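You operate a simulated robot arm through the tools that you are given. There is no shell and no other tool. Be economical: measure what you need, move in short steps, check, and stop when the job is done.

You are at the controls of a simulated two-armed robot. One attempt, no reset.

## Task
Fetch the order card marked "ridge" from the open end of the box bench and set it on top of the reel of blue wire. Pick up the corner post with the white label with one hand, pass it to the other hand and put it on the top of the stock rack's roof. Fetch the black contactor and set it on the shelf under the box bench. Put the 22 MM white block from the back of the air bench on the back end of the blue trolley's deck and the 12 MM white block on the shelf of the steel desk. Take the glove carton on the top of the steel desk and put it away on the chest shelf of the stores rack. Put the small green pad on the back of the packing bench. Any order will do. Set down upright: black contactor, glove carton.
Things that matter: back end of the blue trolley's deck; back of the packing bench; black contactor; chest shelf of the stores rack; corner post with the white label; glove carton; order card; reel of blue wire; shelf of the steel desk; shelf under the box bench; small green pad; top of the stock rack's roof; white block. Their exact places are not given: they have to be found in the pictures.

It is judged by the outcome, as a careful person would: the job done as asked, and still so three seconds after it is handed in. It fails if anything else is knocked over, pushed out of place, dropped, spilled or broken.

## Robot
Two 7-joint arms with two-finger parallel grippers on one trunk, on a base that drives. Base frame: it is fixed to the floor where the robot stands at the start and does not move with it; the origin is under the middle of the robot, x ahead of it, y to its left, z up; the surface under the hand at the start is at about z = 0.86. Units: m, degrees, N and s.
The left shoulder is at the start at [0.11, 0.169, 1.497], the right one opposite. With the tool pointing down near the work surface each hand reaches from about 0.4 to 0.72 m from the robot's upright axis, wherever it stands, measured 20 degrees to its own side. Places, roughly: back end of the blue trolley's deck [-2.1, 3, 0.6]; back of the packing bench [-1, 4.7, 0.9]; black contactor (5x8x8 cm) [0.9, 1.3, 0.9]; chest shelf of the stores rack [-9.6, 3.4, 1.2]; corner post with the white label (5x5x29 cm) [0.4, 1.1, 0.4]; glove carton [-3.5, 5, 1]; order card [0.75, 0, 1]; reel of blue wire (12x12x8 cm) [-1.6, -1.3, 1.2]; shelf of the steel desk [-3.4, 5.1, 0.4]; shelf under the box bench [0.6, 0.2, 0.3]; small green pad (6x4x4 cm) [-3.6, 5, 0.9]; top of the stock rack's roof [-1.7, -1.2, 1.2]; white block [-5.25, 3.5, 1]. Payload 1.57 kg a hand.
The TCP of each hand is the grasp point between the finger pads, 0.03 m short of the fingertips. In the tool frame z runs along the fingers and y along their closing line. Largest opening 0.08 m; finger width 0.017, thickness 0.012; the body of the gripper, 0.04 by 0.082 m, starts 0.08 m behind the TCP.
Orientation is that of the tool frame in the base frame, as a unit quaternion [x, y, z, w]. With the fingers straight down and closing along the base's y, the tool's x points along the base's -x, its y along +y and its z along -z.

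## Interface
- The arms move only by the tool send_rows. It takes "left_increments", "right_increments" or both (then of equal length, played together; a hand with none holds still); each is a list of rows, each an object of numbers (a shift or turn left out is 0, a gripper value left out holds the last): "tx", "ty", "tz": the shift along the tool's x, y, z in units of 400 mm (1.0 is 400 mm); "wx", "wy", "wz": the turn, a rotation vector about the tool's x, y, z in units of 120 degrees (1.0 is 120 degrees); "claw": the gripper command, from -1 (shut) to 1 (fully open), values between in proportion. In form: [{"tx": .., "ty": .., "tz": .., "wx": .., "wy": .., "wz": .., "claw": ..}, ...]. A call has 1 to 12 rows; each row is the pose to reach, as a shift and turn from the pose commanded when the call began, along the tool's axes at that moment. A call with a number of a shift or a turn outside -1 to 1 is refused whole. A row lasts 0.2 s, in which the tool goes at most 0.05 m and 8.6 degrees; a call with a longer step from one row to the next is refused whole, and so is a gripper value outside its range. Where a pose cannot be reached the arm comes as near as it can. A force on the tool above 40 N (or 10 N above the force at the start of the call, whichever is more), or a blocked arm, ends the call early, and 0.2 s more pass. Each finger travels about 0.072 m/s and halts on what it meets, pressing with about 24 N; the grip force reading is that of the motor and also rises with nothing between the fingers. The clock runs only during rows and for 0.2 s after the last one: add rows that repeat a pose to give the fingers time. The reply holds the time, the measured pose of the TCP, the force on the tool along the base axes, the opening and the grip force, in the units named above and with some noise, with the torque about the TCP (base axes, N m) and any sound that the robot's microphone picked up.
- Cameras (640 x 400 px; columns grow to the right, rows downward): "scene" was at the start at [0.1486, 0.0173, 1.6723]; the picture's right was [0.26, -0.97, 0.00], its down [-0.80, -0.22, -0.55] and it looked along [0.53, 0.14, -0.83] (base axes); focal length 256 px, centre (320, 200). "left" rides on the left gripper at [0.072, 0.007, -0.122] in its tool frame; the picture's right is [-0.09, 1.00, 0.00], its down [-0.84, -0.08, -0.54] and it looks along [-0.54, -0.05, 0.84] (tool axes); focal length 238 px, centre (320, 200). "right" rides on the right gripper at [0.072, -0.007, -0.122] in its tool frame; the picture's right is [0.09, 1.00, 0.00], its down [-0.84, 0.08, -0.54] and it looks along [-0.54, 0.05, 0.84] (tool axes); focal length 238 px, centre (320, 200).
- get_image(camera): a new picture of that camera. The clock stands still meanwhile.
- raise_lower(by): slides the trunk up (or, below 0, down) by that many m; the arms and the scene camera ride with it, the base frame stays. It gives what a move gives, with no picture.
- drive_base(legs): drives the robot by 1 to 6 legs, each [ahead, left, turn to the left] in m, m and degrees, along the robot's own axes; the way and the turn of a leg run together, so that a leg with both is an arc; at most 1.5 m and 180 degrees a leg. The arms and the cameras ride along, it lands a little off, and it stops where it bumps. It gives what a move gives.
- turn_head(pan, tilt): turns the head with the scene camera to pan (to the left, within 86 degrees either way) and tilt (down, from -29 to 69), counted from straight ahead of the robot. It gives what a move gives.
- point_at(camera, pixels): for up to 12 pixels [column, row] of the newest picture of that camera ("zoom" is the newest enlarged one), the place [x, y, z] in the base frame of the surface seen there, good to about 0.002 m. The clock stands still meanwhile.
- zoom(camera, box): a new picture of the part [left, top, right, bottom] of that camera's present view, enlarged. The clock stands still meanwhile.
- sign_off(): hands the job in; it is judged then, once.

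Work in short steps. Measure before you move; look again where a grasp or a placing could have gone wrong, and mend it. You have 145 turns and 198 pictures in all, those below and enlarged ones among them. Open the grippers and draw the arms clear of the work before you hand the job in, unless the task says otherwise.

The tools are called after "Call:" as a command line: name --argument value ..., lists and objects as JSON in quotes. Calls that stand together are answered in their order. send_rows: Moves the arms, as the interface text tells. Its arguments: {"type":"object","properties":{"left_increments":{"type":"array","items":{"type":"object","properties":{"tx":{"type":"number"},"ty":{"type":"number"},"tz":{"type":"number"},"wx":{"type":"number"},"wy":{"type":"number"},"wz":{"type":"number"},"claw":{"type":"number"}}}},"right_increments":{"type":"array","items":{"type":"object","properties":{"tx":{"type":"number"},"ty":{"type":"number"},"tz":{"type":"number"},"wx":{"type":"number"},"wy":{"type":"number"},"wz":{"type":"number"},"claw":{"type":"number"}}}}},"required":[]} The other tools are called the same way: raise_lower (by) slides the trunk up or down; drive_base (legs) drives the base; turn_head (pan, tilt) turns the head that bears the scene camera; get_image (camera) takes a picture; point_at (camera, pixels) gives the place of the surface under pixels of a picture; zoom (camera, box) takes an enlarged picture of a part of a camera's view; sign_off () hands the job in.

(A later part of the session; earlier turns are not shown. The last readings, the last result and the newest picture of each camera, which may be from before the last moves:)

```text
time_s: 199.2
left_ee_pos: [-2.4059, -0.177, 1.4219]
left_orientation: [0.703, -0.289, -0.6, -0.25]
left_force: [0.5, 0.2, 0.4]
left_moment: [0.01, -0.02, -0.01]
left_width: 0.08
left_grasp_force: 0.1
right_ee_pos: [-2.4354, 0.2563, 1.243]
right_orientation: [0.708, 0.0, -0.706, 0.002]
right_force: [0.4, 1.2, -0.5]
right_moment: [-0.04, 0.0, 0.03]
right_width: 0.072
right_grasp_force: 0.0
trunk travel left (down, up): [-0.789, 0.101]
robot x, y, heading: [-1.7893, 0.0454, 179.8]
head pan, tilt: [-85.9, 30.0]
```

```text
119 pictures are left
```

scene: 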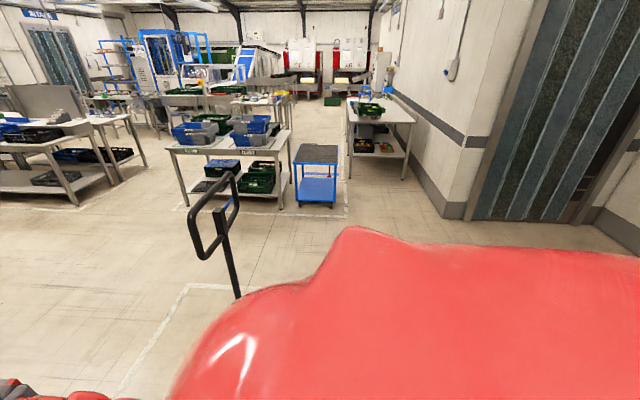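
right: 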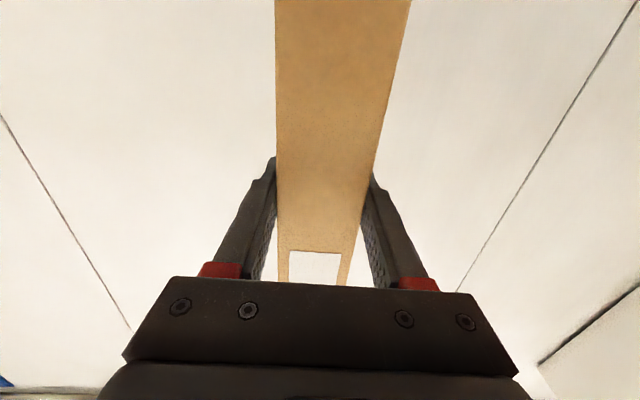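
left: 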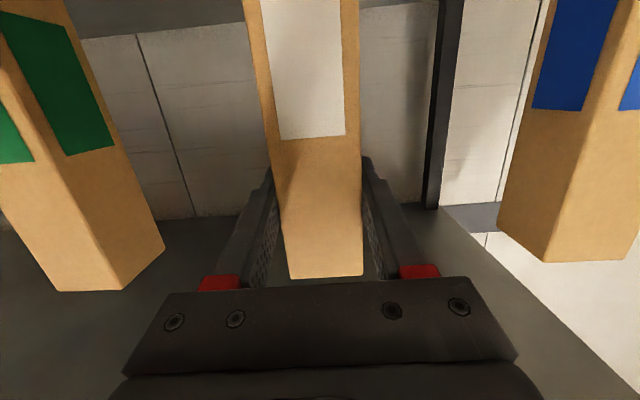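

The hidden obstacle was the pallet truck (handle at (225,230)). I measure the stations visible in this view.

Call:
point_at --camera "scene" --pixels '[[237, 295], [215, 220], [318, 155], [318, 190], [300, 150], [230, 145], [200, 195], [372, 115], [390, 165], [180, 150], [75, 130], [30, 180]]'

Call:
zoom --camera "scene" --box '[0, 60, 220, 220]'

Call:
zoom --camera "scene" --box '[150, 60, 420, 220]'

```text
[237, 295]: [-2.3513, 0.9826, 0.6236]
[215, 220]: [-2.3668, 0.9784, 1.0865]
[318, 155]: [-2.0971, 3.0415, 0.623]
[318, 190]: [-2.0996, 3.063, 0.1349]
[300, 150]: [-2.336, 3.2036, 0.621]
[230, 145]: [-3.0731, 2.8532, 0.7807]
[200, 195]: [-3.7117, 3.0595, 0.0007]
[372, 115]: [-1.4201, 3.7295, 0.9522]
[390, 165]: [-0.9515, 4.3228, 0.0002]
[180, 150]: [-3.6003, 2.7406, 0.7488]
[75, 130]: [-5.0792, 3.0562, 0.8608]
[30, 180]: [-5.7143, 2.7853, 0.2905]
```

```text
2.50 times, centred on (110, 140) of scene
```

zoom: 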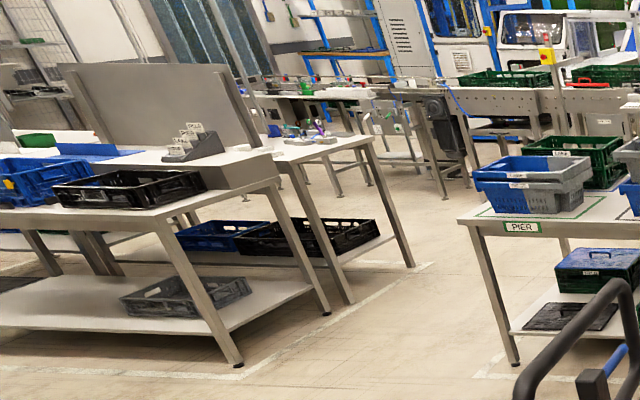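

```text
2.37 times, centred on (285, 140) of scene
```

zoom: 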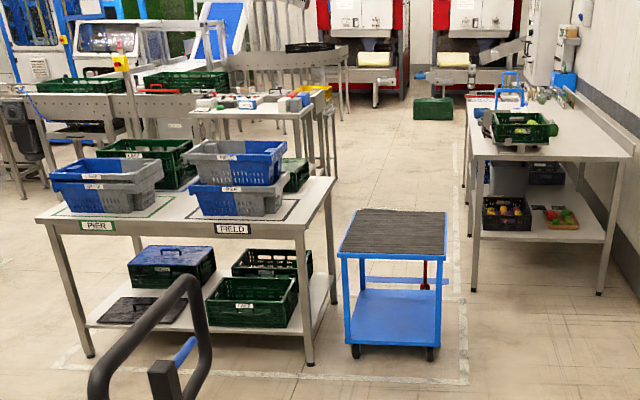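

I take the forward view again and measure the bins, floor and bench ends for a route.

Call:
turn_head --pan -40 --tilt 20

Call:
get_image --camera "scene"

Call:
point_at --camera "scene" --pixels '[[210, 280], [180, 288], [150, 290], [185, 185], [270, 185], [310, 210], [340, 200], [388, 240], [482, 280], [570, 310], [400, 385], [240, 140]]'

```text
time_s: 200.3
left_ee_pos: [-2.4042, -0.1773, 1.4203]
left_orientation: [0.703, -0.289, -0.6, -0.25]
left_force: [0.0, -0.3, -0.4]
left_moment: [0.0, 0.02, 0.03]
left_width: 0.08
left_grasp_force: 0.0
right_ee_pos: [-2.4336, 0.2557, 1.2419]
right_orientation: [0.708, 0.001, -0.706, 0.003]
right_force: [-0.5, -0.4, -0.1]
right_moment: [-0.01, 0.0, 0.0]
right_width: 0.072
right_grasp_force: 0.0
trunk travel left (down, up): [-0.789, 0.101]
robot x, y, heading: [-1.7917, 0.0511, 179.9]
head pan, tilt: [-40.0, 20.0]
```

```text
116 pictures are left
```

scene: 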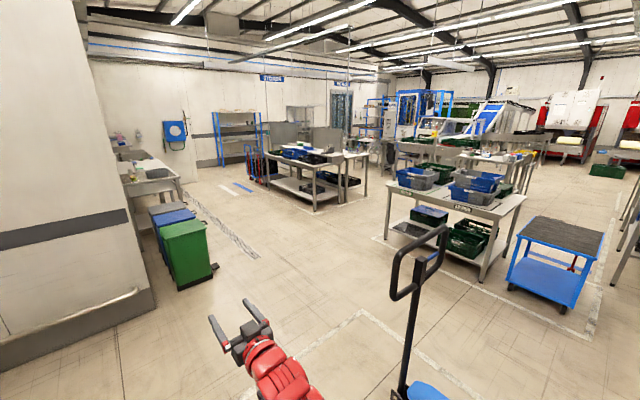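

```text
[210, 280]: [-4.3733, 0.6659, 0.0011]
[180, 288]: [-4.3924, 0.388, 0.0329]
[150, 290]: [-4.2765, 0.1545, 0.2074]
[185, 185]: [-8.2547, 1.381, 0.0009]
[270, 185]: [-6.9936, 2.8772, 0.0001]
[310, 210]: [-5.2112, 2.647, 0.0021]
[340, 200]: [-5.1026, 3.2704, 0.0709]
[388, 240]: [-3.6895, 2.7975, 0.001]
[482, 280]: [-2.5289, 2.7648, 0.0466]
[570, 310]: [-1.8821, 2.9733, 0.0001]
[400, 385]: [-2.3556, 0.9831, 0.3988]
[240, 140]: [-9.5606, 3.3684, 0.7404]
```

Route: ahead to x≈−3.2, right to y≈1.8, ahead to x≈−4.25, right to y≈3.3, in the aisle at the end of the air bench.

Call:
drive_base --legs '[[1.4, 0, 0], [0, -1.4, 0], [1.05, 0, 0], [0, -1.2, 0]]'

Call:
turn_head --pan -20 --tilt 35

Call:
get_image --camera "scene"

```text
time_s: 224.7
left_ee_pos: [-4.8558, 2.4422, 1.4213]
left_orientation: [0.703, -0.29, -0.599, -0.251]
left_force: [-0.5, -0.3, 0.2]
left_moment: [0.01, -0.02, -0.02]
left_width: 0.0798
left_grasp_force: 0.1
right_ee_pos: [-4.8833, 2.8754, 1.2432]
right_orientation: [0.709, -0.002, -0.705, 0.001]
right_force: [0.0, -0.6, 0.2]
right_moment: [-0.04, 0.02, 0.01]
right_width: 0.0721
right_grasp_force: 0.1
trunk travel left (down, up): [-0.789, 0.101]
robot x, y, heading: [-4.238, 2.6645, 179.5]
head pan, tilt: [-40.0, 20.0]
```

```text
time_s: 225.5
left_ee_pos: [-4.8558, 2.4423, 1.421]
left_orientation: [0.702, -0.292, -0.599, -0.252]
left_force: [-0.3, -1.0, -0.8]
left_moment: [0.03, -0.01, 0.01]
left_width: 0.0803
left_grasp_force: 0.1
right_ee_pos: [-4.8838, 2.8755, 1.2422]
right_orientation: [0.709, -0.001, -0.706, 0.001]
right_force: [0.6, 0.8, -0.8]
right_moment: [-0.04, 0.02, 0.0]
right_width: 0.0722
right_grasp_force: 0.1
trunk travel left (down, up): [-0.789, 0.101]
robot x, y, heading: [-4.2412, 2.6642, 179.6]
head pan, tilt: [-20.0, 35.0]
```

```text
115 pictures are left
```

scene: 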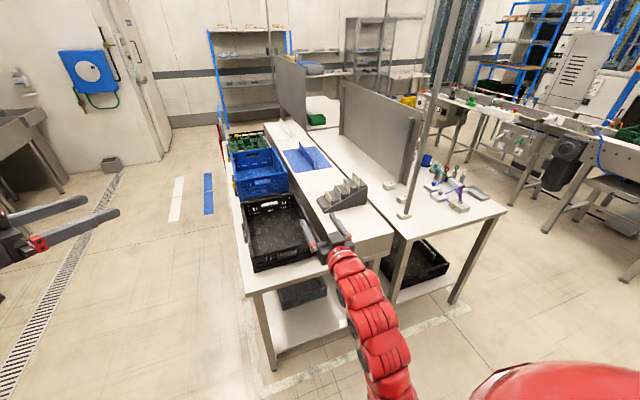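

The stepped block holder is at (342,192). Zooming.

Call:
zoom --camera "scene" --box '[300, 160, 400, 230]'

Call:
point_at --camera "scene" --pixels '[[330, 198], [340, 190], [350, 185], [360, 180], [345, 205], [330, 215], [390, 235], [245, 292], [320, 180], [410, 215], [345, 100], [385, 255]]'

```text
5.71 times, centred on (350, 195) of scene
```

zoom: 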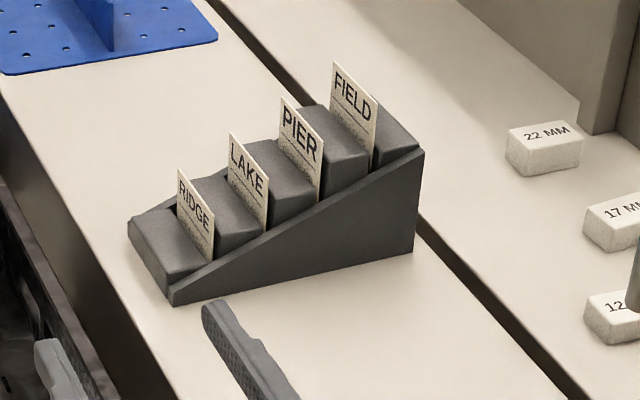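

```text
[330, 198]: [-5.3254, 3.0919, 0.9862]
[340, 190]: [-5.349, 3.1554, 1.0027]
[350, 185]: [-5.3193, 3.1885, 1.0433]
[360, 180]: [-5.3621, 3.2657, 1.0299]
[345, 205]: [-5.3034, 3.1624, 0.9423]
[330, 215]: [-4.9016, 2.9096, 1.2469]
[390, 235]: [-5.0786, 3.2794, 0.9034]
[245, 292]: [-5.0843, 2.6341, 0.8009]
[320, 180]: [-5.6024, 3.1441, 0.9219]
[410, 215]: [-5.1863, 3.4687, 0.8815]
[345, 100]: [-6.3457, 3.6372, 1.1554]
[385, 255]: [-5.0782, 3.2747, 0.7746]
```

The 22/17/12 MM blocks lie on the rear part near a post. Zoom and measure them.

Call:
zoom --camera "scene" --box '[370, 165, 440, 225]'

Call:
point_at --camera "zoom" --pixels '[[320, 200], [320, 100], [150, 120], [150, 200]]'

```text
6.67 times, centred on (405, 195) of scene
```

zoom: 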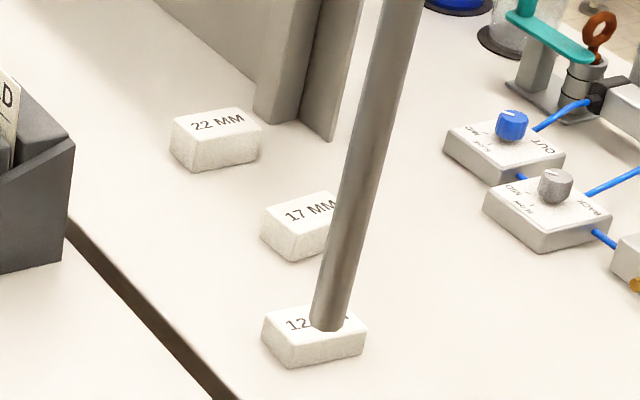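

```text
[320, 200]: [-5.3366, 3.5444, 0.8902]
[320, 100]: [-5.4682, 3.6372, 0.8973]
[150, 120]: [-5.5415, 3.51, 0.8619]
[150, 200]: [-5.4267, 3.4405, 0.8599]
```

A pipe appears to hang in front of the 12 MM block. Measuring pipe and blocks.

Call:
point_at --camera "zoom" --pixels '[[328, 315], [345, 250], [370, 150], [400, 20], [215, 125], [200, 158], [245, 155], [295, 212], [290, 245], [285, 330], [300, 352], [350, 345]]'

```text
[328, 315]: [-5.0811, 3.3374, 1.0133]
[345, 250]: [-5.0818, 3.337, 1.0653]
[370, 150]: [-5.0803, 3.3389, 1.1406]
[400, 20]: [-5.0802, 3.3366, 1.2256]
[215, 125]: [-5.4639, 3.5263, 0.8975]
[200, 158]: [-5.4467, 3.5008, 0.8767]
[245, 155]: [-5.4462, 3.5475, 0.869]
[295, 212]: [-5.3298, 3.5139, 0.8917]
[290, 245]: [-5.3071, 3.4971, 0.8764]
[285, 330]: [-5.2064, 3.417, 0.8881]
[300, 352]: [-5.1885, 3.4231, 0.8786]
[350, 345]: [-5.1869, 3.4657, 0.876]
```

The pipe hangs at (−5.08,3.34) down to z≈1.0; I'll use the left hand from further north. Measuring the rear table's end, items on it, and free floor there.

Call:
point_at --camera "scene" --pixels '[[504, 212], [400, 236], [470, 170], [455, 200], [478, 192], [432, 185], [452, 300], [548, 230], [620, 280], [610, 175], [440, 175], [416, 152]]'

Call:
turn_head --pan -75 --tilt 30

Call:
get_image --camera "scene"

```text
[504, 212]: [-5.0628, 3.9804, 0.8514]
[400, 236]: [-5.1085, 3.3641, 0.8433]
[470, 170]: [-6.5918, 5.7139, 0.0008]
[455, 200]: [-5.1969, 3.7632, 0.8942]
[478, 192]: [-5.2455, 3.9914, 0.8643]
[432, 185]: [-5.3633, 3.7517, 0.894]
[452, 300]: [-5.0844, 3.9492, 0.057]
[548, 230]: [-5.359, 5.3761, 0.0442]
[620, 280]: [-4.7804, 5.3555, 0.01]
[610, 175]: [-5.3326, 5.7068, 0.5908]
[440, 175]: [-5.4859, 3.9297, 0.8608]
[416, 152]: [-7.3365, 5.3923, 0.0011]
```

```text
time_s: 226.7
left_ee_pos: [-4.8556, 2.4414, 1.421]
left_orientation: [0.702, -0.291, -0.599, -0.252]
left_force: [0.1, 0.4, -0.2]
left_moment: [0.0, 0.01, -0.02]
left_width: 0.08
left_grasp_force: 0.0
right_ee_pos: [-4.884, 2.8751, 1.241]
right_orientation: [0.708, 0.0, -0.706, 0.001]
right_force: [-0.2, -0.4, -0.3]
right_moment: [0.01, -0.03, 0.0]
right_width: 0.072
right_grasp_force: 0.0
trunk travel left (down, up): [-0.789, 0.101]
robot x, y, heading: [-4.2346, 2.667, 179.2]
head pan, tilt: [-75.0, 30.0]
```

```text
112 pictures are left
```

scene: 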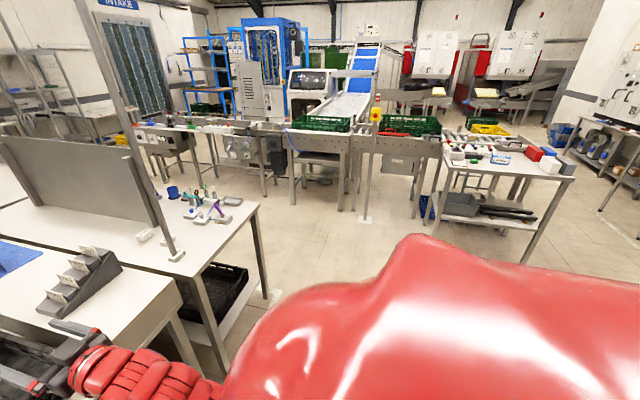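

Rear table ends at x≈−5.06, y 3.3–3.99; floor north of it is free. I move north 1.09 m, and re-orient the left hand (yaw back, tilt down) and fold the right outward.

Call:
drive_base --legs '[[0, -1.09, 0.5]]'

Call:
send_rows --left_increments '[{"wx": -0.06, "wz": -0.01}, {"wx": -0.12, "wz": -0.02}, {"wx": -0.18, "wz": -0.03}, {"wx": -0.24, "wz": -0.04}, {"wx": -0.3, "wz": -0.05}, {"wx": -0.37, "wz": -0.059}, {"wx": -0.37, "wz": -0.059}, {"wx": -0.37, "wz": -0.059}]' --right_increments '[{"ty": -0.09, "tz": -0.045}, {"ty": -0.18, "tz": -0.09}, {"ty": -0.27, "tz": -0.13}, {"ty": -0.36, "tz": -0.18}, {"ty": -0.45, "tz": -0.22}, {"ty": -0.54, "tz": -0.27}, {"ty": -0.63, "tz": -0.31}, {"ty": -0.725, "tz": -0.36}]'

Call:
send_rows --left_increments '[{"wy": 0.06}, {"wy": 0.12}, {"wy": 0.18}, {"wy": 0.24}, {"wy": 0.3}, {"wy": 0.36}, {"wy": 0.383}, {"wy": 0.383}]'

Call:
raise_lower --by -0.2

Call:
turn_head --pan 15 --tilt 40

Call:
get_image --camera "scene"

```text
time_s: 232.3
left_ee_pos: [-4.8528, 3.5198, 1.4199]
left_orientation: [0.704, -0.286, -0.601, -0.247]
left_force: [-0.6, 0.1, 0.3]
left_moment: [-0.02, -0.04, -0.02]
left_width: 0.08
left_grasp_force: 0.0
right_ee_pos: [-4.8873, 3.9528, 1.2423]
right_orientation: [0.709, 0.004, -0.706, 0.006]
right_force: [0.3, -1.3, -0.5]
right_moment: [-0.02, -0.02, -0.01]
right_width: 0.0721
right_grasp_force: 0.0
trunk travel left (down, up): [-0.789, 0.101]
robot x, y, heading: [-4.2417, 3.7498, -179.5]
head pan, tilt: [-75.0, 30.0]
```

```text
time_s: 234.1
left_ee_pos: [-4.8561, 3.5019, 1.4498]
left_orientation: [0.762, 0.005, -0.648, 0.002]
left_force: [0.0, 0.9, 0.8]
left_moment: [0.0, 0.0, 0.02]
left_width: 0.08
left_grasp_force: 0.0
left hand out of reach, approached as far as the arm can: row 5, 6, 7, 8
right_ee_pos: [-4.7481, 4.2461, 1.2423]
right_orientation: [0.709, 0.005, -0.706, 0.007]
right_force: [0.5, 0.3, 0.6]
right_moment: [0.0, -0.01, 0.01]
right_width: 0.072
right_grasp_force: 0.1
right hand out of reach, approached as far as the arm can: row 1, 2, 3
trunk travel left (down, up): [-0.789, 0.101]
robot x, y, heading: [-4.2403, 3.7482, -179.3]
head pan, tilt: [-75.0, 30.0]
```

```text
time_s: 235.9
left_ee_pos: [-4.8558, 3.5022, 1.4495]
left_orientation: [0.869, 0.005, -0.494, 0.002]
left_force: [-0.7, 0.3, -0.5]
left_moment: [0.0, 0.0, 0.02]
left_width: 0.0799
left_grasp_force: 0.1
left hand out of reach, approached as far as the arm can: row 4, 5, 6, 7, 8
right_ee_pos: [-4.7474, 4.2459, 1.2423]
right_orientation: [0.709, 0.005, -0.705, 0.007]
right_force: [-0.1, 0.9, 0.3]
right_moment: [-0.03, -0.01, 0.02]
right_width: 0.0721
right_grasp_force: 0.0
trunk travel left (down, up): [-0.789, 0.101]
robot x, y, heading: [-4.2399, 3.7537, -179.3]
head pan, tilt: [-75.0, 30.0]
```

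```text
time_s: 238.1
left_ee_pos: [-4.8571, 3.5019, 1.2494]
left_orientation: [0.87, 0.005, -0.493, 0.001]
left_force: [-0.8, 0.0, -0.5]
left_moment: [0.0, 0.0, -0.02]
left_width: 0.08
left_grasp_force: 0.1
right_ee_pos: [-4.748, 4.2454, 1.0421]
right_orientation: [0.708, 0.004, -0.706, 0.006]
right_force: [-1.3, 0.0, -0.1]
right_moment: [-0.05, -0.01, -0.01]
right_width: 0.0718
right_grasp_force: 0.1
trunk travel left (down, up): [-0.589, 0.301]
robot x, y, heading: [-4.2404, 3.7511, -179.6]
head pan, tilt: [-75.0, 30.0]
```

```text
time_s: 239.7
left_ee_pos: [-4.8571, 3.5008, 1.2505]
left_orientation: [0.869, 0.006, -0.494, 0.002]
left_force: [-0.9, 0.1, 0.3]
left_moment: [-0.04, 0.03, -0.01]
left_width: 0.0801
left_grasp_force: 0.0
right_ee_pos: [-4.7478, 4.2454, 1.0424]
right_orientation: [0.709, 0.005, -0.705, 0.007]
right_force: [0.0, -0.2, -0.6]
right_moment: [0.02, -0.01, 0.02]
right_width: 0.0719
right_grasp_force: 0.0
trunk travel left (down, up): [-0.589, 0.301]
robot x, y, heading: [-4.2401, 3.75, -179.6]
head pan, tilt: [15.0, 40.0]
```

```text
111 pictures are left
```

scene: 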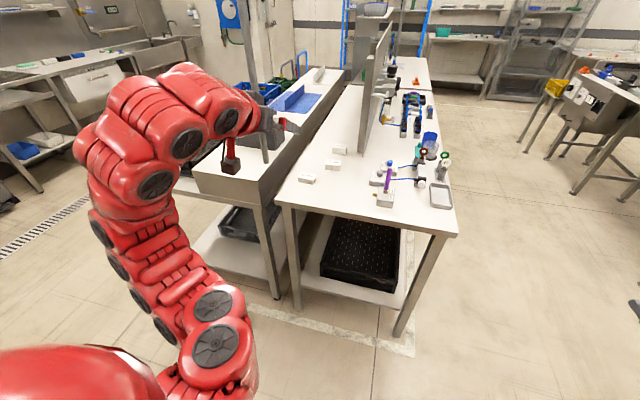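

The left elbow would meet the pipe; instead I'll straddle it: right arm north of the pipe, left arm parked south. I re-orient: right hand pitched 55° down and raised, left hand moved outward.

Call:
send_rows --left_increments '[{"ty": 0.09}, {"ty": 0.18}, {"ty": 0.27}, {"ty": 0.36}, {"ty": 0.45}, {"ty": 0.54}, {"ty": 0.6}, {"ty": 0.6}]' --right_increments '[{"wy": 0.058, "tx": -0.04, "ty": 0.08}, {"wy": 0.116, "tx": -0.08, "ty": 0.16}, {"wy": 0.174, "tx": -0.12, "ty": 0.24}, {"wy": 0.232, "tx": -0.16, "ty": 0.32}, {"wy": 0.29, "tx": -0.2, "ty": 0.4}, {"wy": 0.348, "tx": -0.2, "ty": 0.48}, {"wy": 0.406, "tx": -0.2, "ty": 0.56}, {"wy": 0.458, "tx": -0.2, "ty": 0.62}]'

Call:
drive_base --legs '[[0, 0.4, 0]]'

Call:
turn_head --pan 0 --tilt 40

Call:
get_image --camera "scene"

```text
time_s: 241.5
left_ee_pos: [-4.8546, 3.2632, 1.2497]
left_orientation: [0.869, 0.005, -0.494, 0.001]
left_force: [1.0, -0.6, 0.2]
left_moment: [0.02, -0.02, 0.0]
left_width: 0.0801
left_grasp_force: 0.0
right_ee_pos: [-4.7366, 3.9971, 1.1117]
right_orientation: [0.953, 0.006, -0.301, 0.005]
right_force: [-0.1, 0.3, -0.7]
right_moment: [0.0, 0.01, -0.03]
right_width: 0.0718
right_grasp_force: 0.2
right hand out of reach, approached as far as the arm can: row 3, 4, 8
trunk travel left (down, up): [-0.589, 0.301]
robot x, y, heading: [-4.2418, 3.7496, -179.5]
head pan, tilt: [15.0, 40.0]
```

```text
time_s: 244.0
left_ee_pos: [-4.8505, 2.8615, 1.2494]
left_orientation: [0.869, 0.006, -0.494, 0.001]
left_force: [0.6, -0.1, -0.3]
left_moment: [-0.02, -0.01, 0.0]
left_width: 0.08
left_grasp_force: 0.0
right_ee_pos: [-4.7337, 3.596, 1.1119]
right_orientation: [0.953, 0.007, -0.301, 0.004]
right_force: [0.6, -0.3, -0.1]
right_moment: [0.02, -0.02, 0.03]
right_width: 0.0717
right_grasp_force: 0.0
trunk travel left (down, up): [-0.589, 0.301]
robot x, y, heading: [-4.2387, 3.35, -179.6]
head pan, tilt: [15.0, 40.0]
```

```text
time_s: 244.8
left_ee_pos: [-4.851, 2.8624, 1.2502]
left_orientation: [0.869, 0.005, -0.494, 0.001]
left_force: [-0.1, -0.3, -0.5]
left_moment: [-0.02, -0.02, 0.02]
left_width: 0.0799
left_grasp_force: 0.1
right_ee_pos: [-4.7338, 3.5974, 1.1111]
right_orientation: [0.953, 0.008, -0.301, 0.005]
right_force: [-0.3, 0.5, -0.4]
right_moment: [-0.01, 0.01, -0.01]
right_width: 0.0722
right_grasp_force: 0.0
trunk travel left (down, up): [-0.589, 0.301]
robot x, y, heading: [-4.2369, 3.3525, -179.7]
head pan, tilt: [0.0, 40.0]
```

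```text
110 pictures are left
```

scene: 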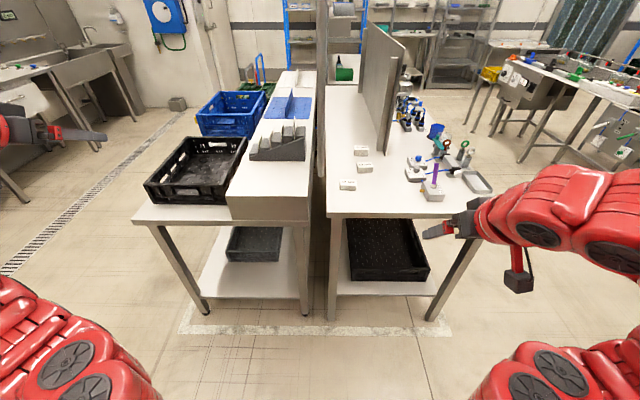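

Blocks clear at (347,184),(364,168),(361,151). Zoom to measure them.

Call:
zoom --camera "scene" --box '[325, 135, 395, 205]'

Call:
point_at --camera "scene" --pixels '[[320, 150], [320, 172], [362, 148], [362, 154], [356, 150], [367, 150], [347, 181], [346, 187], [385, 120]]'

```text
5.71 times, centred on (360, 170) of scene
```

zoom: 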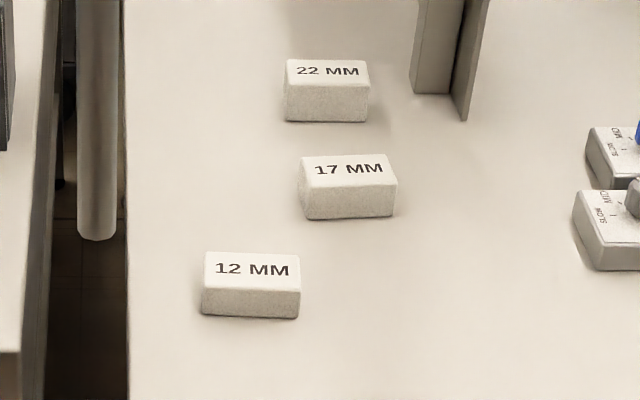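

```text
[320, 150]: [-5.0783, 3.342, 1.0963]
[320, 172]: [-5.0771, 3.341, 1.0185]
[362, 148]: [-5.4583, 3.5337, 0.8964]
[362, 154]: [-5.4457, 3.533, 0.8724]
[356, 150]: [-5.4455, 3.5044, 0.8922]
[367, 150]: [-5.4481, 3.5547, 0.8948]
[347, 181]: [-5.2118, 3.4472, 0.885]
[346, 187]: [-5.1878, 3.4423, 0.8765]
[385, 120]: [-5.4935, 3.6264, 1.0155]
```

Call:
point_at --camera "zoom" --pixels '[[291, 63], [364, 63], [290, 82], [366, 88], [207, 256], [293, 258], [205, 283], [296, 288], [288, 115], [365, 117], [204, 312], [296, 314]]'

```text
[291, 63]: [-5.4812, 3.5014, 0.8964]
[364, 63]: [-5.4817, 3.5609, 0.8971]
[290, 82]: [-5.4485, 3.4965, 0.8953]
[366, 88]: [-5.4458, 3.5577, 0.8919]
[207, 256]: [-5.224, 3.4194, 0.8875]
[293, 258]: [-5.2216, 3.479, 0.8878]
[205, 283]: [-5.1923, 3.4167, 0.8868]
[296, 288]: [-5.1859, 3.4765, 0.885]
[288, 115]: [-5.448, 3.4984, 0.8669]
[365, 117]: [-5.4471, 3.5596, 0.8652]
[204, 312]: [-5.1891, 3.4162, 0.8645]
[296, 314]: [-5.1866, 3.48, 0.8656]
```

22 MM block: centre (−5.466,3.529), 6.3 cm along y, top 0.897. I drive 0.40 ahead; pipe will pass between the arms.

Call:
drive_base --legs '[[0.4, 0, 0]]'

Call:
get_image --camera "right"

Call:
get_image --camera "scene"

```text
time_s: 247.3
left_ee_pos: [-5.2455, 2.8545, 1.2491]
left_orientation: [0.87, 0.007, -0.494, 0.002]
left_force: [-0.3, -0.1, 0.1]
left_moment: [-0.01, 0.01, 0.02]
left_width: 0.0799
left_grasp_force: 0.0
right_ee_pos: [-5.1309, 3.5909, 1.1118]
right_orientation: [0.953, 0.009, -0.302, 0.005]
right_force: [0.4, 0.4, -0.8]
right_moment: [0.04, -0.02, 0.0]
right_width: 0.0718
right_grasp_force: 0.0
trunk travel left (down, up): [-0.589, 0.301]
robot x, y, heading: [-4.6323, 3.3448, -179.2]
head pan, tilt: [0.0, 40.0]
```

```text
108 pictures are left
```

right: 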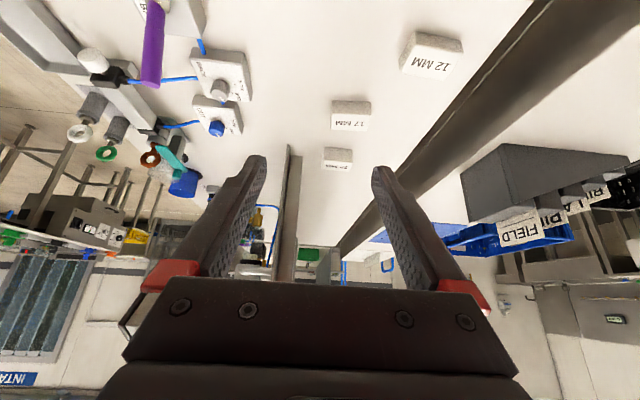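

```text
107 pictures are left
```

scene: 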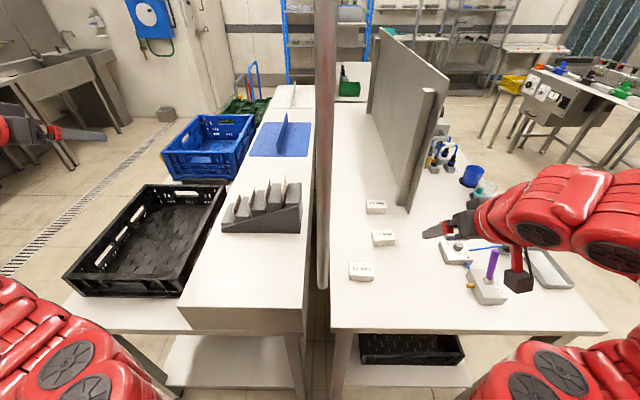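

Measuring the partition's near end beside the 22 MM block.

Call:
point_at --camera "scene" --pixels '[[405, 205], [412, 208], [430, 95], [436, 120], [402, 150], [375, 205], [362, 270]]'

Call:
zoom --camera "scene" --box '[340, 70, 480, 290]'

```text
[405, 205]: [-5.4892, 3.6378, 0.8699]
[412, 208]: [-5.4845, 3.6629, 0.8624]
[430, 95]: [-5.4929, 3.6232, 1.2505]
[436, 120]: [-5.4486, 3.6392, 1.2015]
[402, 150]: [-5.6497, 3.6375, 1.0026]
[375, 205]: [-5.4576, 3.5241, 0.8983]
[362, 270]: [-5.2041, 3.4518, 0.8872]
```

```text
1.82 times, centred on (410, 180) of scene
```

zoom: 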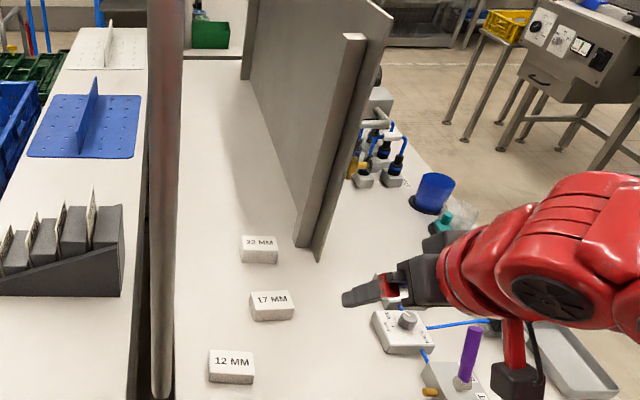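

The partition is clear. I move the right hand to a pre-grasp 10 cm short of the 22 MM block along its axis.

Call:
send_rows --right_increments '[{"tx": -0.051, "ty": 0.02, "tz": 0.095, "claw": 1}, {"tx": -0.102, "ty": 0.04, "tz": 0.19}, {"tx": -0.154, "ty": 0.06, "tz": 0.285}, {"tx": -0.205, "ty": 0.08, "tz": 0.38}, {"tx": -0.256, "ty": 0.1, "tz": 0.475}, {"tx": -0.308, "ty": 0.12, "tz": 0.57}, {"tx": -0.359, "ty": 0.142, "tz": 0.665}, {"tx": -0.359, "ty": 0.142, "tz": 0.665}]'

Call:
get_image --camera "right"

```text
time_s: 249.1
left_ee_pos: [-5.2448, 2.8545, 1.25]
left_orientation: [0.869, 0.008, -0.494, 0.003]
left_force: [0.5, -0.2, 0.4]
left_moment: [0.0, -0.03, -0.03]
left_width: 0.0802
left_grasp_force: 0.1
right_ee_pos: [-5.3997, 3.5265, 0.9771]
right_orientation: [0.953, 0.01, -0.303, 0.005]
right_force: [-0.3, 0.7, -0.1]
right_moment: [0.0, 0.03, 0.0]
right_width: 0.0799
right_grasp_force: 0.1
right hand out of reach, approached as far as the arm can: row 1, 2, 3
trunk travel left (down, up): [-0.589, 0.301]
robot x, y, heading: [-4.6319, 3.3447, -179.3]
head pan, tilt: [0.0, 40.0]
```

```text
105 pictures are left
```

right: 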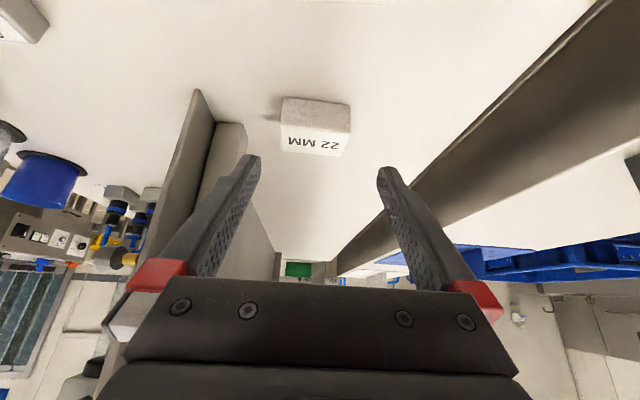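

Centred on the block. I advance 10 cm and close.

Call:
send_rows --right_increments '[{"tz": 0.07, "ty": -0.002}, {"tz": 0.14, "ty": -0.004}, {"tz": 0.21, "ty": -0.006}, {"tz": 0.25, "ty": -0.006}, {"tz": 0.25, "ty": -0.006, "claw": -1}, {"tz": 0.25, "ty": -0.006, "claw": -1}, {"tz": 0.25, "ty": -0.006, "claw": -1}, {"tz": 0.25, "ty": -0.006, "claw": -1}]'

Call:
get_image --camera "right"

```text
time_s: 250.9
left_ee_pos: [-5.2444, 2.855, 1.2478]
left_orientation: [0.869, 0.007, -0.494, 0.002]
left_force: [-0.2, -1.3, 0.5]
left_moment: [0.02, 0.03, 0.01]
left_width: 0.0798
left_grasp_force: 0.1
right_ee_pos: [-5.4581, 3.5286, 0.8957]
right_orientation: [0.953, 0.009, -0.302, 0.005]
right_force: [0.1, 0.0, 0.1]
right_moment: [0.02, -0.01, -0.01]
right_width: 0.0655
right_grasp_force: 24.5
trunk travel left (down, up): [-0.589, 0.301]
robot x, y, heading: [-4.6335, 3.3423, -179.1]
head pan, tilt: [0.0, 40.0]
```

```text
104 pictures are left
```

right: 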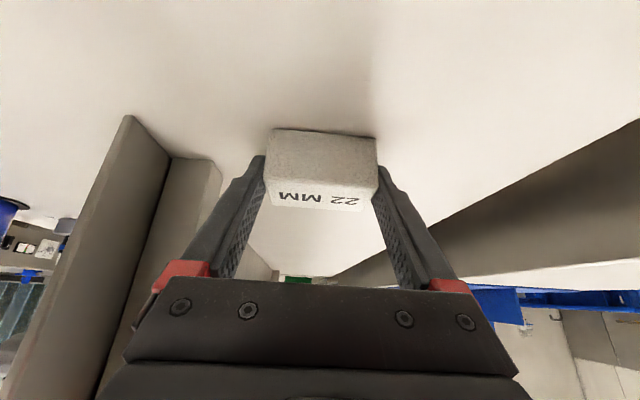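

Block 22 is gripped (65.5 mm). I lift it, back out, and drive round to the blue trolley's south side.

Call:
send_rows --right_increments '[{"tx": -0.03, "tz": -0.045}, {"tx": -0.08, "tz": -0.12}, {"tx": -0.13, "tz": -0.19}, {"tx": -0.18, "tz": -0.27}, {"tx": -0.22, "tz": -0.34}]'

Call:
drive_base --legs '[[-0.45, 0, 0], [0, 1.5, 0], [0, 0.1, -90], [0, -1.0, 0], [0, -0.8, 0]]'

Call:
turn_head --pan -15 --tilt 35

Call:
get_image --camera "scene"

```text
time_s: 252.1
left_ee_pos: [-5.245, 2.8552, 1.2494]
left_orientation: [0.87, 0.007, -0.493, 0.002]
left_force: [1.0, -0.5, -0.3]
left_moment: [0.0, -0.03, -0.02]
left_width: 0.08
left_grasp_force: 0.0
right_ee_pos: [-5.4519, 3.5302, 1.058]
right_orientation: [0.953, 0.009, -0.301, 0.005]
right_force: [0.1, -0.2, -1.3]
right_moment: [-0.02, -0.01, 0.03]
right_width: 0.0655
right_grasp_force: 24.1
trunk travel left (down, up): [-0.589, 0.301]
robot x, y, heading: [-4.6283, 3.3454, -179.2]
head pan, tilt: [0.0, 40.0]
```

```text
time_s: 274.3
left_ee_pos: [-2.9111, 2.4324, 1.2497]
left_orientation: [0.62, -0.61, -0.351, -0.348]
left_force: [-0.3, 0.1, -0.4]
left_moment: [0.01, 0.02, -0.02]
left_width: 0.0799
left_grasp_force: 0.1
right_ee_pos: [-2.2364, 2.6389, 1.0588]
right_orientation: [0.68, -0.668, -0.216, -0.209]
right_force: [0.3, -0.2, -1.7]
right_moment: [-0.02, 0.02, 0.0]
right_width: 0.0656
right_grasp_force: 23.6
trunk travel left (down, up): [-0.589, 0.301]
robot x, y, heading: [-2.421, 1.8229, 90.8]
head pan, tilt: [0.0, 40.0]
```

```text
time_s: 275.1
left_ee_pos: [-2.9118, 2.4328, 1.2489]
left_orientation: [0.62, -0.61, -0.351, -0.348]
left_force: [0.7, -0.4, -1.1]
left_moment: [-0.02, 0.0, -0.02]
left_width: 0.0801
left_grasp_force: 0.1
right_ee_pos: [-2.2367, 2.6386, 1.0598]
right_orientation: [0.68, -0.668, -0.216, -0.21]
right_force: [-0.3, 0.4, 0.0]
right_moment: [-0.01, -0.01, -0.01]
right_width: 0.0655
right_grasp_force: 23.9
trunk travel left (down, up): [-0.589, 0.301]
robot x, y, heading: [-2.4237, 1.8188, 90.8]
head pan, tilt: [-15.0, 35.0]
```

```text
103 pictures are left
```

scene: 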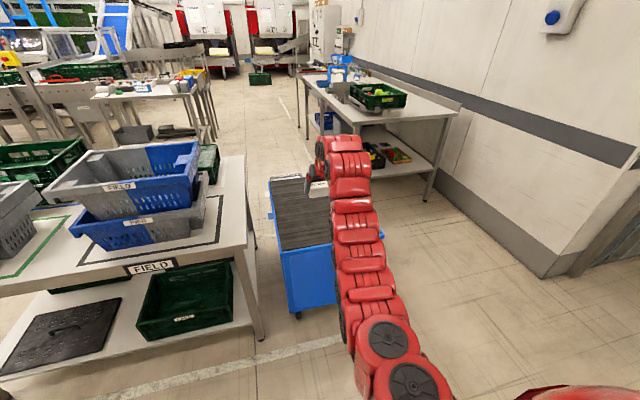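

The trolley deck is at (300,215). Measuring its corners.

Call:
zoom --camera "scene" --box '[250, 150, 400, 330]'

Call:
point_at --camera "scene" --pixels '[[283, 248], [325, 240], [272, 182], [300, 178], [300, 210], [290, 190], [382, 232], [305, 190], [290, 280]]'

```text
2.22 times, centred on (325, 240) of scene
```

zoom: 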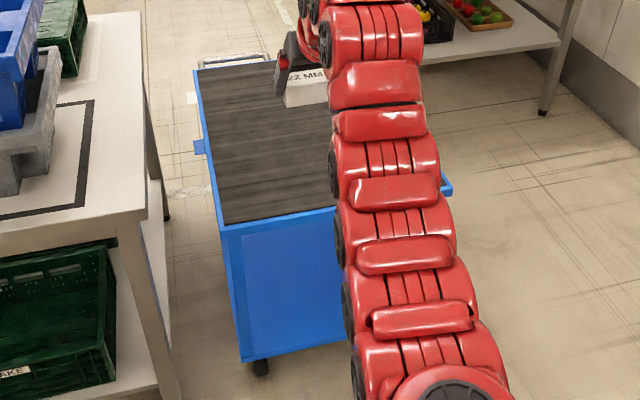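

```text
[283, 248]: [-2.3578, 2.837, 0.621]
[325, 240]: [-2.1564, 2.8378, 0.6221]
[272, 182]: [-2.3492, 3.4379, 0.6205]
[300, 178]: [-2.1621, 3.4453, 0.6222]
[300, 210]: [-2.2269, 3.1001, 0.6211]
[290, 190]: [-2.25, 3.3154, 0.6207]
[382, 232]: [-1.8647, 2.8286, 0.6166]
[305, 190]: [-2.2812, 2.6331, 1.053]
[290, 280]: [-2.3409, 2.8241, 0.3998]
```

Deck spans x −2.36…−1.87, y 2.83…3.45, z 0.621; given hint y≈3 means the near (south) end. I fold the left hand in, then shift right/ahead to put the block above (−2.11,2.97).

Call:
send_rows --left_increments '[{"tx": 0.03, "ty": -0.08, "tz": -0.04}, {"tx": 0.06, "ty": -0.16, "tz": -0.08}, {"tx": 0.09, "ty": -0.24, "tz": -0.12}, {"tx": 0.12, "ty": -0.32, "tz": -0.17}, {"tx": 0.15, "ty": -0.4, "tz": -0.22}, {"tx": 0.17, "ty": -0.5, "tz": -0.27}, {"tx": 0.19, "ty": -0.6, "tz": -0.32}, {"tx": 0.19, "ty": -0.625, "tz": -0.32}]'

Call:
drive_base --legs '[[0, -0.13, -0.8], [0.3, 0, 0]]'

Call:
raise_lower --by -0.25

Call:
get_image --camera "scene"

```text
time_s: 276.9
left_ee_pos: [-2.6583, 2.2883, 1.2496]
left_orientation: [0.62, -0.61, -0.35, -0.348]
left_force: [0.1, -0.3, 0.9]
left_moment: [0.0, 0.01, 0.01]
left_width: 0.0801
left_grasp_force: 0.1
right_ee_pos: [-2.2373, 2.639, 1.0577]
right_orientation: [0.68, -0.668, -0.217, -0.21]
right_force: [-0.7, 1.0, -0.7]
right_moment: [0.02, -0.01, 0.01]
right_width: 0.0656
right_grasp_force: 24.1
trunk travel left (down, up): [-0.589, 0.301]
robot x, y, heading: [-2.4187, 1.8189, 90.6]
head pan, tilt: [-15.0, 35.0]
```

```text
time_s: 279.8
left_ee_pos: [-2.5239, 2.5903, 1.2503]
left_orientation: [0.615, -0.614, -0.348, -0.351]
left_force: [0.0, 1.2, -0.1]
left_moment: [-0.06, 0.01, -0.03]
left_width: 0.0801
left_grasp_force: 0.1
right_ee_pos: [-2.0957, 2.9379, 1.0581]
right_orientation: [0.676, -0.672, -0.215, -0.211]
right_force: [-0.9, 0.2, -1.7]
right_moment: [-0.02, -0.04, 0.02]
right_width: 0.0657
right_grasp_force: 24.3
trunk travel left (down, up): [-0.589, 0.301]
robot x, y, heading: [-2.2936, 2.1203, 89.6]
head pan, tilt: [-15.0, 35.0]
```

```text
time_s: 282.4
left_ee_pos: [-2.5233, 2.59, 1.0]
left_orientation: [0.616, -0.614, -0.348, -0.35]
left_force: [0.0, 0.4, -0.5]
left_moment: [0.0, 0.0, 0.02]
left_width: 0.0799
left_grasp_force: 0.0
right_ee_pos: [-2.0957, 2.937, 0.8082]
right_orientation: [0.676, -0.672, -0.215, -0.211]
right_force: [-0.3, -0.3, -0.5]
right_moment: [-0.01, 0.03, 0.04]
right_width: 0.0655
right_grasp_force: 24.4
trunk travel left (down, up): [-0.339, 0.551]
robot x, y, heading: [-2.2915, 2.1162, 89.9]
head pan, tilt: [-15.0, 35.0]
```

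```text
101 pictures are left
```

scene: 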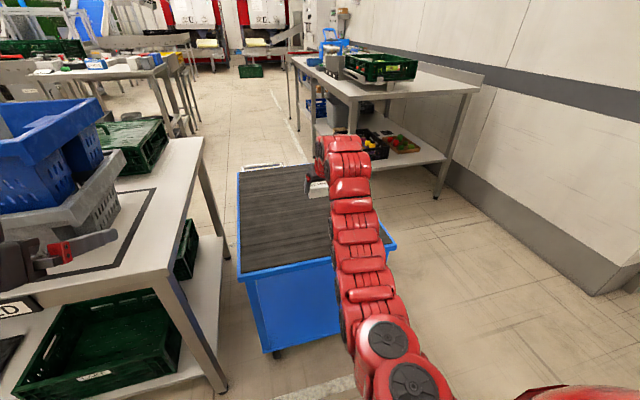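

Right hand is above the deck end. I lower the block with the arm to ~3 mm above the deck.

Call:
send_rows --right_increments '[{"tx": 0.04, "tz": 0.085}, {"tx": 0.08, "tz": 0.17}, {"tx": 0.12, "tz": 0.25}, {"tx": 0.145, "tz": 0.305}, {"tx": 0.158, "tz": 0.333}, {"tx": 0.158, "tz": 0.333}]'

Call:
get_image --camera "right"

```text
time_s: 283.8
left_ee_pos: [-2.5239, 2.5898, 0.9996]
left_orientation: [0.616, -0.614, -0.348, -0.35]
left_force: [0.5, 0.9, -0.4]
left_moment: [0.01, 0.03, 0.02]
left_width: 0.08
left_grasp_force: 0.1
right_ee_pos: [-2.0965, 2.9624, 0.6636]
right_orientation: [0.676, -0.673, -0.215, -0.211]
right_force: [0.2, -0.2, -0.9]
right_moment: [0.03, -0.01, 0.01]
right_width: 0.0659
right_grasp_force: 23.7
trunk travel left (down, up): [-0.339, 0.551]
robot x, y, heading: [-2.2896, 2.1179, 90.1]
head pan, tilt: [-15.0, 35.0]
```

```text
100 pictures are left
```

right: 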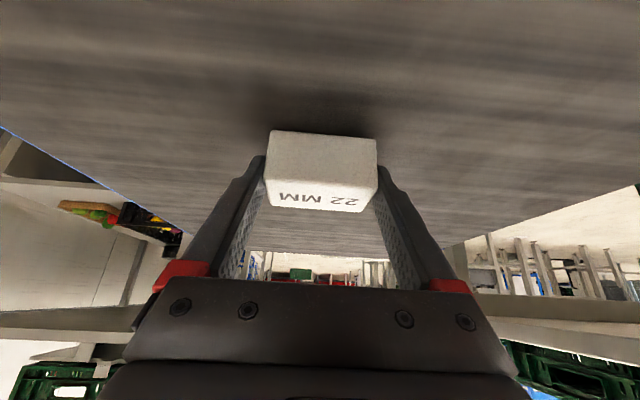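

A few mm left. I lower 7 mm, open, and retreat along the tool axis.

Call:
send_rows --right_increments '[{"tx": 0.006, "tz": 0.009}, {"tx": 0.01, "tz": 0.0143}, {"tx": 0.01, "tz": 0.0143, "claw": 0.9}, {"tx": 0.01, "tz": 0.0143, "claw": 1}, {"tx": 0.01, "tz": 0.0143, "claw": 1}, {"tz": -0.06}, {"tz": -0.15}, {"tz": -0.25}, {"tz": -0.36}]'

Call:
get_image --camera "right"

```text
time_s: 285.8
left_ee_pos: [-2.5244, 2.5904, 1.0014]
left_orientation: [0.616, -0.615, -0.347, -0.351]
left_force: [0.1, 0.9, 0.7]
left_moment: [-0.01, 0.02, -0.04]
left_width: 0.0798
left_grasp_force: 0.1
right_ee_pos: [-2.0969, 2.8775, 0.7823]
right_orientation: [0.676, -0.672, -0.215, -0.213]
right_force: [-1.1, -0.2, 0.1]
right_moment: [-0.02, -0.03, -0.04]
right_width: 0.08
right_grasp_force: 0.1
trunk travel left (down, up): [-0.339, 0.551]
robot x, y, heading: [-2.2908, 2.1176, 90.0]
head pan, tilt: [-15.0, 35.0]
```

```text
99 pictures are left
```

right: 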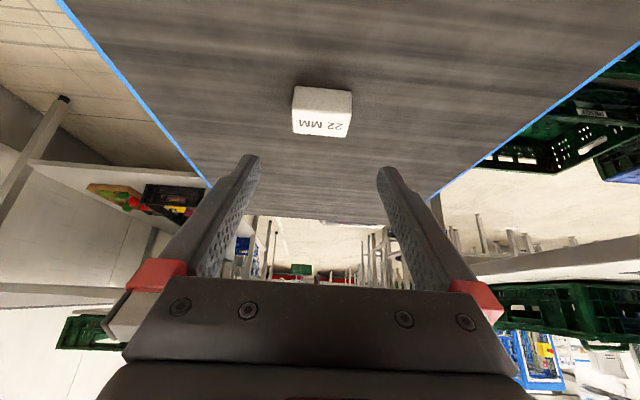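

22 MM is on the trolley's end. I raise the trunk, retrace to the air bench end, and look at the 12 MM block.

Call:
raise_lower --by 0.25

Call:
drive_base --legs '[[-0.3, 0, 0], [0, 1.0, 0], [0, 0.95, 0], [0, 0, 90], [0, -1.5, 0]]'

Call:
turn_head --pan 0 --tilt 40

Call:
get_image --camera "scene"

```text
time_s: 288.4
left_ee_pos: [-2.5237, 2.5901, 1.2507]
left_orientation: [0.616, -0.614, -0.348, -0.349]
left_force: [-0.6, -0.6, 0.5]
left_moment: [0.01, -0.01, -0.01]
left_width: 0.0798
left_grasp_force: 0.1
right_ee_pos: [-2.0954, 2.8791, 1.0304]
right_orientation: [0.676, -0.672, -0.216, -0.211]
right_force: [-0.4, 0.0, 0.1]
right_moment: [-0.01, -0.02, 0.01]
right_width: 0.0796
right_grasp_force: 0.1
trunk travel left (down, up): [-0.589, 0.301]
robot x, y, heading: [-2.2923, 2.1181, 90.0]
head pan, tilt: [-15.0, 35.0]
```

```text
time_s: 310.6
left_ee_pos: [-4.7491, 3.0547, 1.2511]
left_orientation: [0.869, 0.015, -0.494, 0.006]
left_force: [0.7, 0.4, -0.2]
left_moment: [0.03, 0.02, 0.02]
left_width: 0.08
left_grasp_force: 0.1
right_ee_pos: [-5.0509, 3.4735, 1.0304]
right_orientation: [0.953, 0.017, -0.301, 0.007]
right_force: [0.5, 0.3, 0.1]
right_moment: [0.0, -0.01, 0.0]
right_width: 0.0801
right_grasp_force: 0.1
trunk travel left (down, up): [-0.589, 0.301]
robot x, y, heading: [-4.2845, 3.3018, -178.3]
head pan, tilt: [-15.0, 35.0]
```

```text
time_s: 311.4
left_ee_pos: [-4.748, 3.0554, 1.2506]
left_orientation: [0.87, 0.016, -0.493, 0.007]
left_force: [0.7, 0.1, 1.0]
left_moment: [0.01, -0.04, 0.01]
left_width: 0.0799
left_grasp_force: 0.1
right_ee_pos: [-5.0517, 3.4737, 1.0316]
right_orientation: [0.953, 0.017, -0.302, 0.007]
right_force: [0.1, 0.5, -0.2]
right_moment: [0.0, 0.01, 0.01]
right_width: 0.0799
right_grasp_force: 0.1
trunk travel left (down, up): [-0.589, 0.301]
robot x, y, heading: [-4.2844, 3.3004, -178.2]
head pan, tilt: [0.0, 40.0]
```

```text
98 pictures are left
```

scene: 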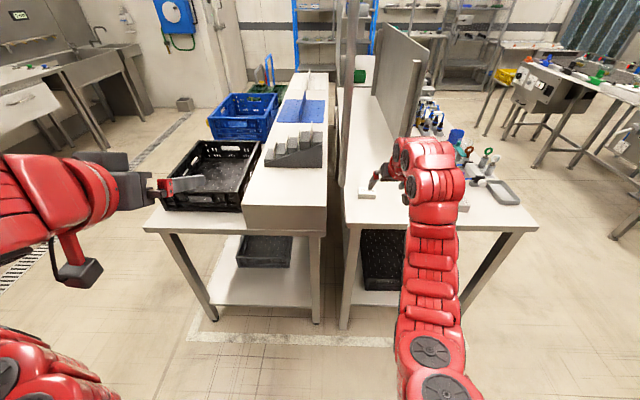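

Right hand is just short of the 12 MM block. I drive 0.13 ahead and check with the wrist camera.

Call:
drive_base --legs '[[0.13, 0, 0]]'

Call:
get_image --camera "right"

```text
time_s: 312.7
left_ee_pos: [-4.8787, 3.0511, 1.2497]
left_orientation: [0.869, 0.015, -0.494, 0.007]
left_force: [-0.4, -0.3, -0.6]
left_moment: [-0.01, 0.0, 0.03]
left_width: 0.0801
left_grasp_force: 0.1
right_ee_pos: [-5.1811, 3.4705, 1.0303]
right_orientation: [0.953, 0.018, -0.302, 0.008]
right_force: [-1.3, 0.3, 0.0]
right_moment: [-0.01, -0.01, -0.02]
right_width: 0.0799
right_grasp_force: 0.1
trunk travel left (down, up): [-0.589, 0.301]
robot x, y, heading: [-4.4178, 3.2979, -178.1]
head pan, tilt: [0.0, 40.0]
```

```text
97 pictures are left
```

right: 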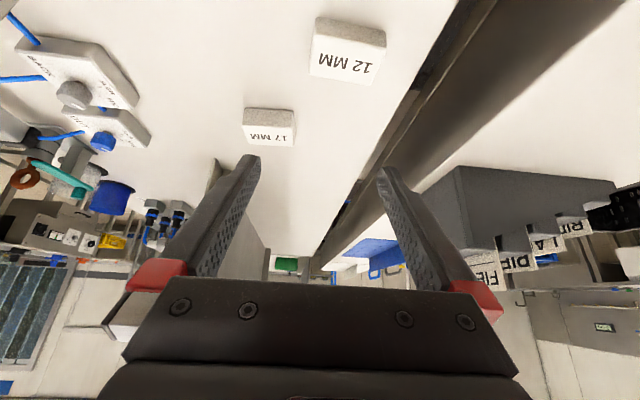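

Aligning then descending onto the 12 MM block at (−5.206,3.448), and closing.

Call:
send_rows --right_increments '[{"tx": -0.02, "ty": 0.03, "tz": 0.02}, {"tx": -0.03, "ty": 0.055, "tz": 0.03}, {"tx": 0.04, "ty": 0.055, "tz": 0.13}, {"tx": 0.11, "ty": 0.055, "tz": 0.23}, {"tx": 0.15, "ty": 0.055, "tz": 0.29}, {"tx": 0.16, "ty": 0.055, "tz": 0.305}, {"tx": 0.16, "ty": 0.055, "tz": 0.305}]'

Call:
get_image --camera "right"

```text
time_s: 314.3
left_ee_pos: [-4.8775, 3.0521, 1.2511]
left_orientation: [0.869, 0.015, -0.494, 0.007]
left_force: [0.6, 0.1, -0.7]
left_moment: [0.01, -0.01, 0.04]
left_width: 0.0797
left_grasp_force: 0.1
right_ee_pos: [-5.1978, 3.4464, 0.893]
right_orientation: [0.953, 0.017, -0.301, 0.007]
right_force: [-0.4, 0.5, 0.5]
right_moment: [0.0, 0.02, 0.05]
right_width: 0.08
right_grasp_force: 0.0
trunk travel left (down, up): [-0.589, 0.301]
robot x, y, heading: [-4.4148, 3.2988, -178.2]
head pan, tilt: [0.0, 40.0]
```

```text
96 pictures are left
```

right: 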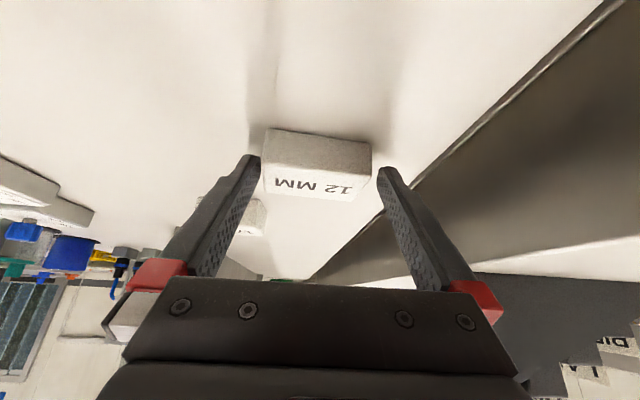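

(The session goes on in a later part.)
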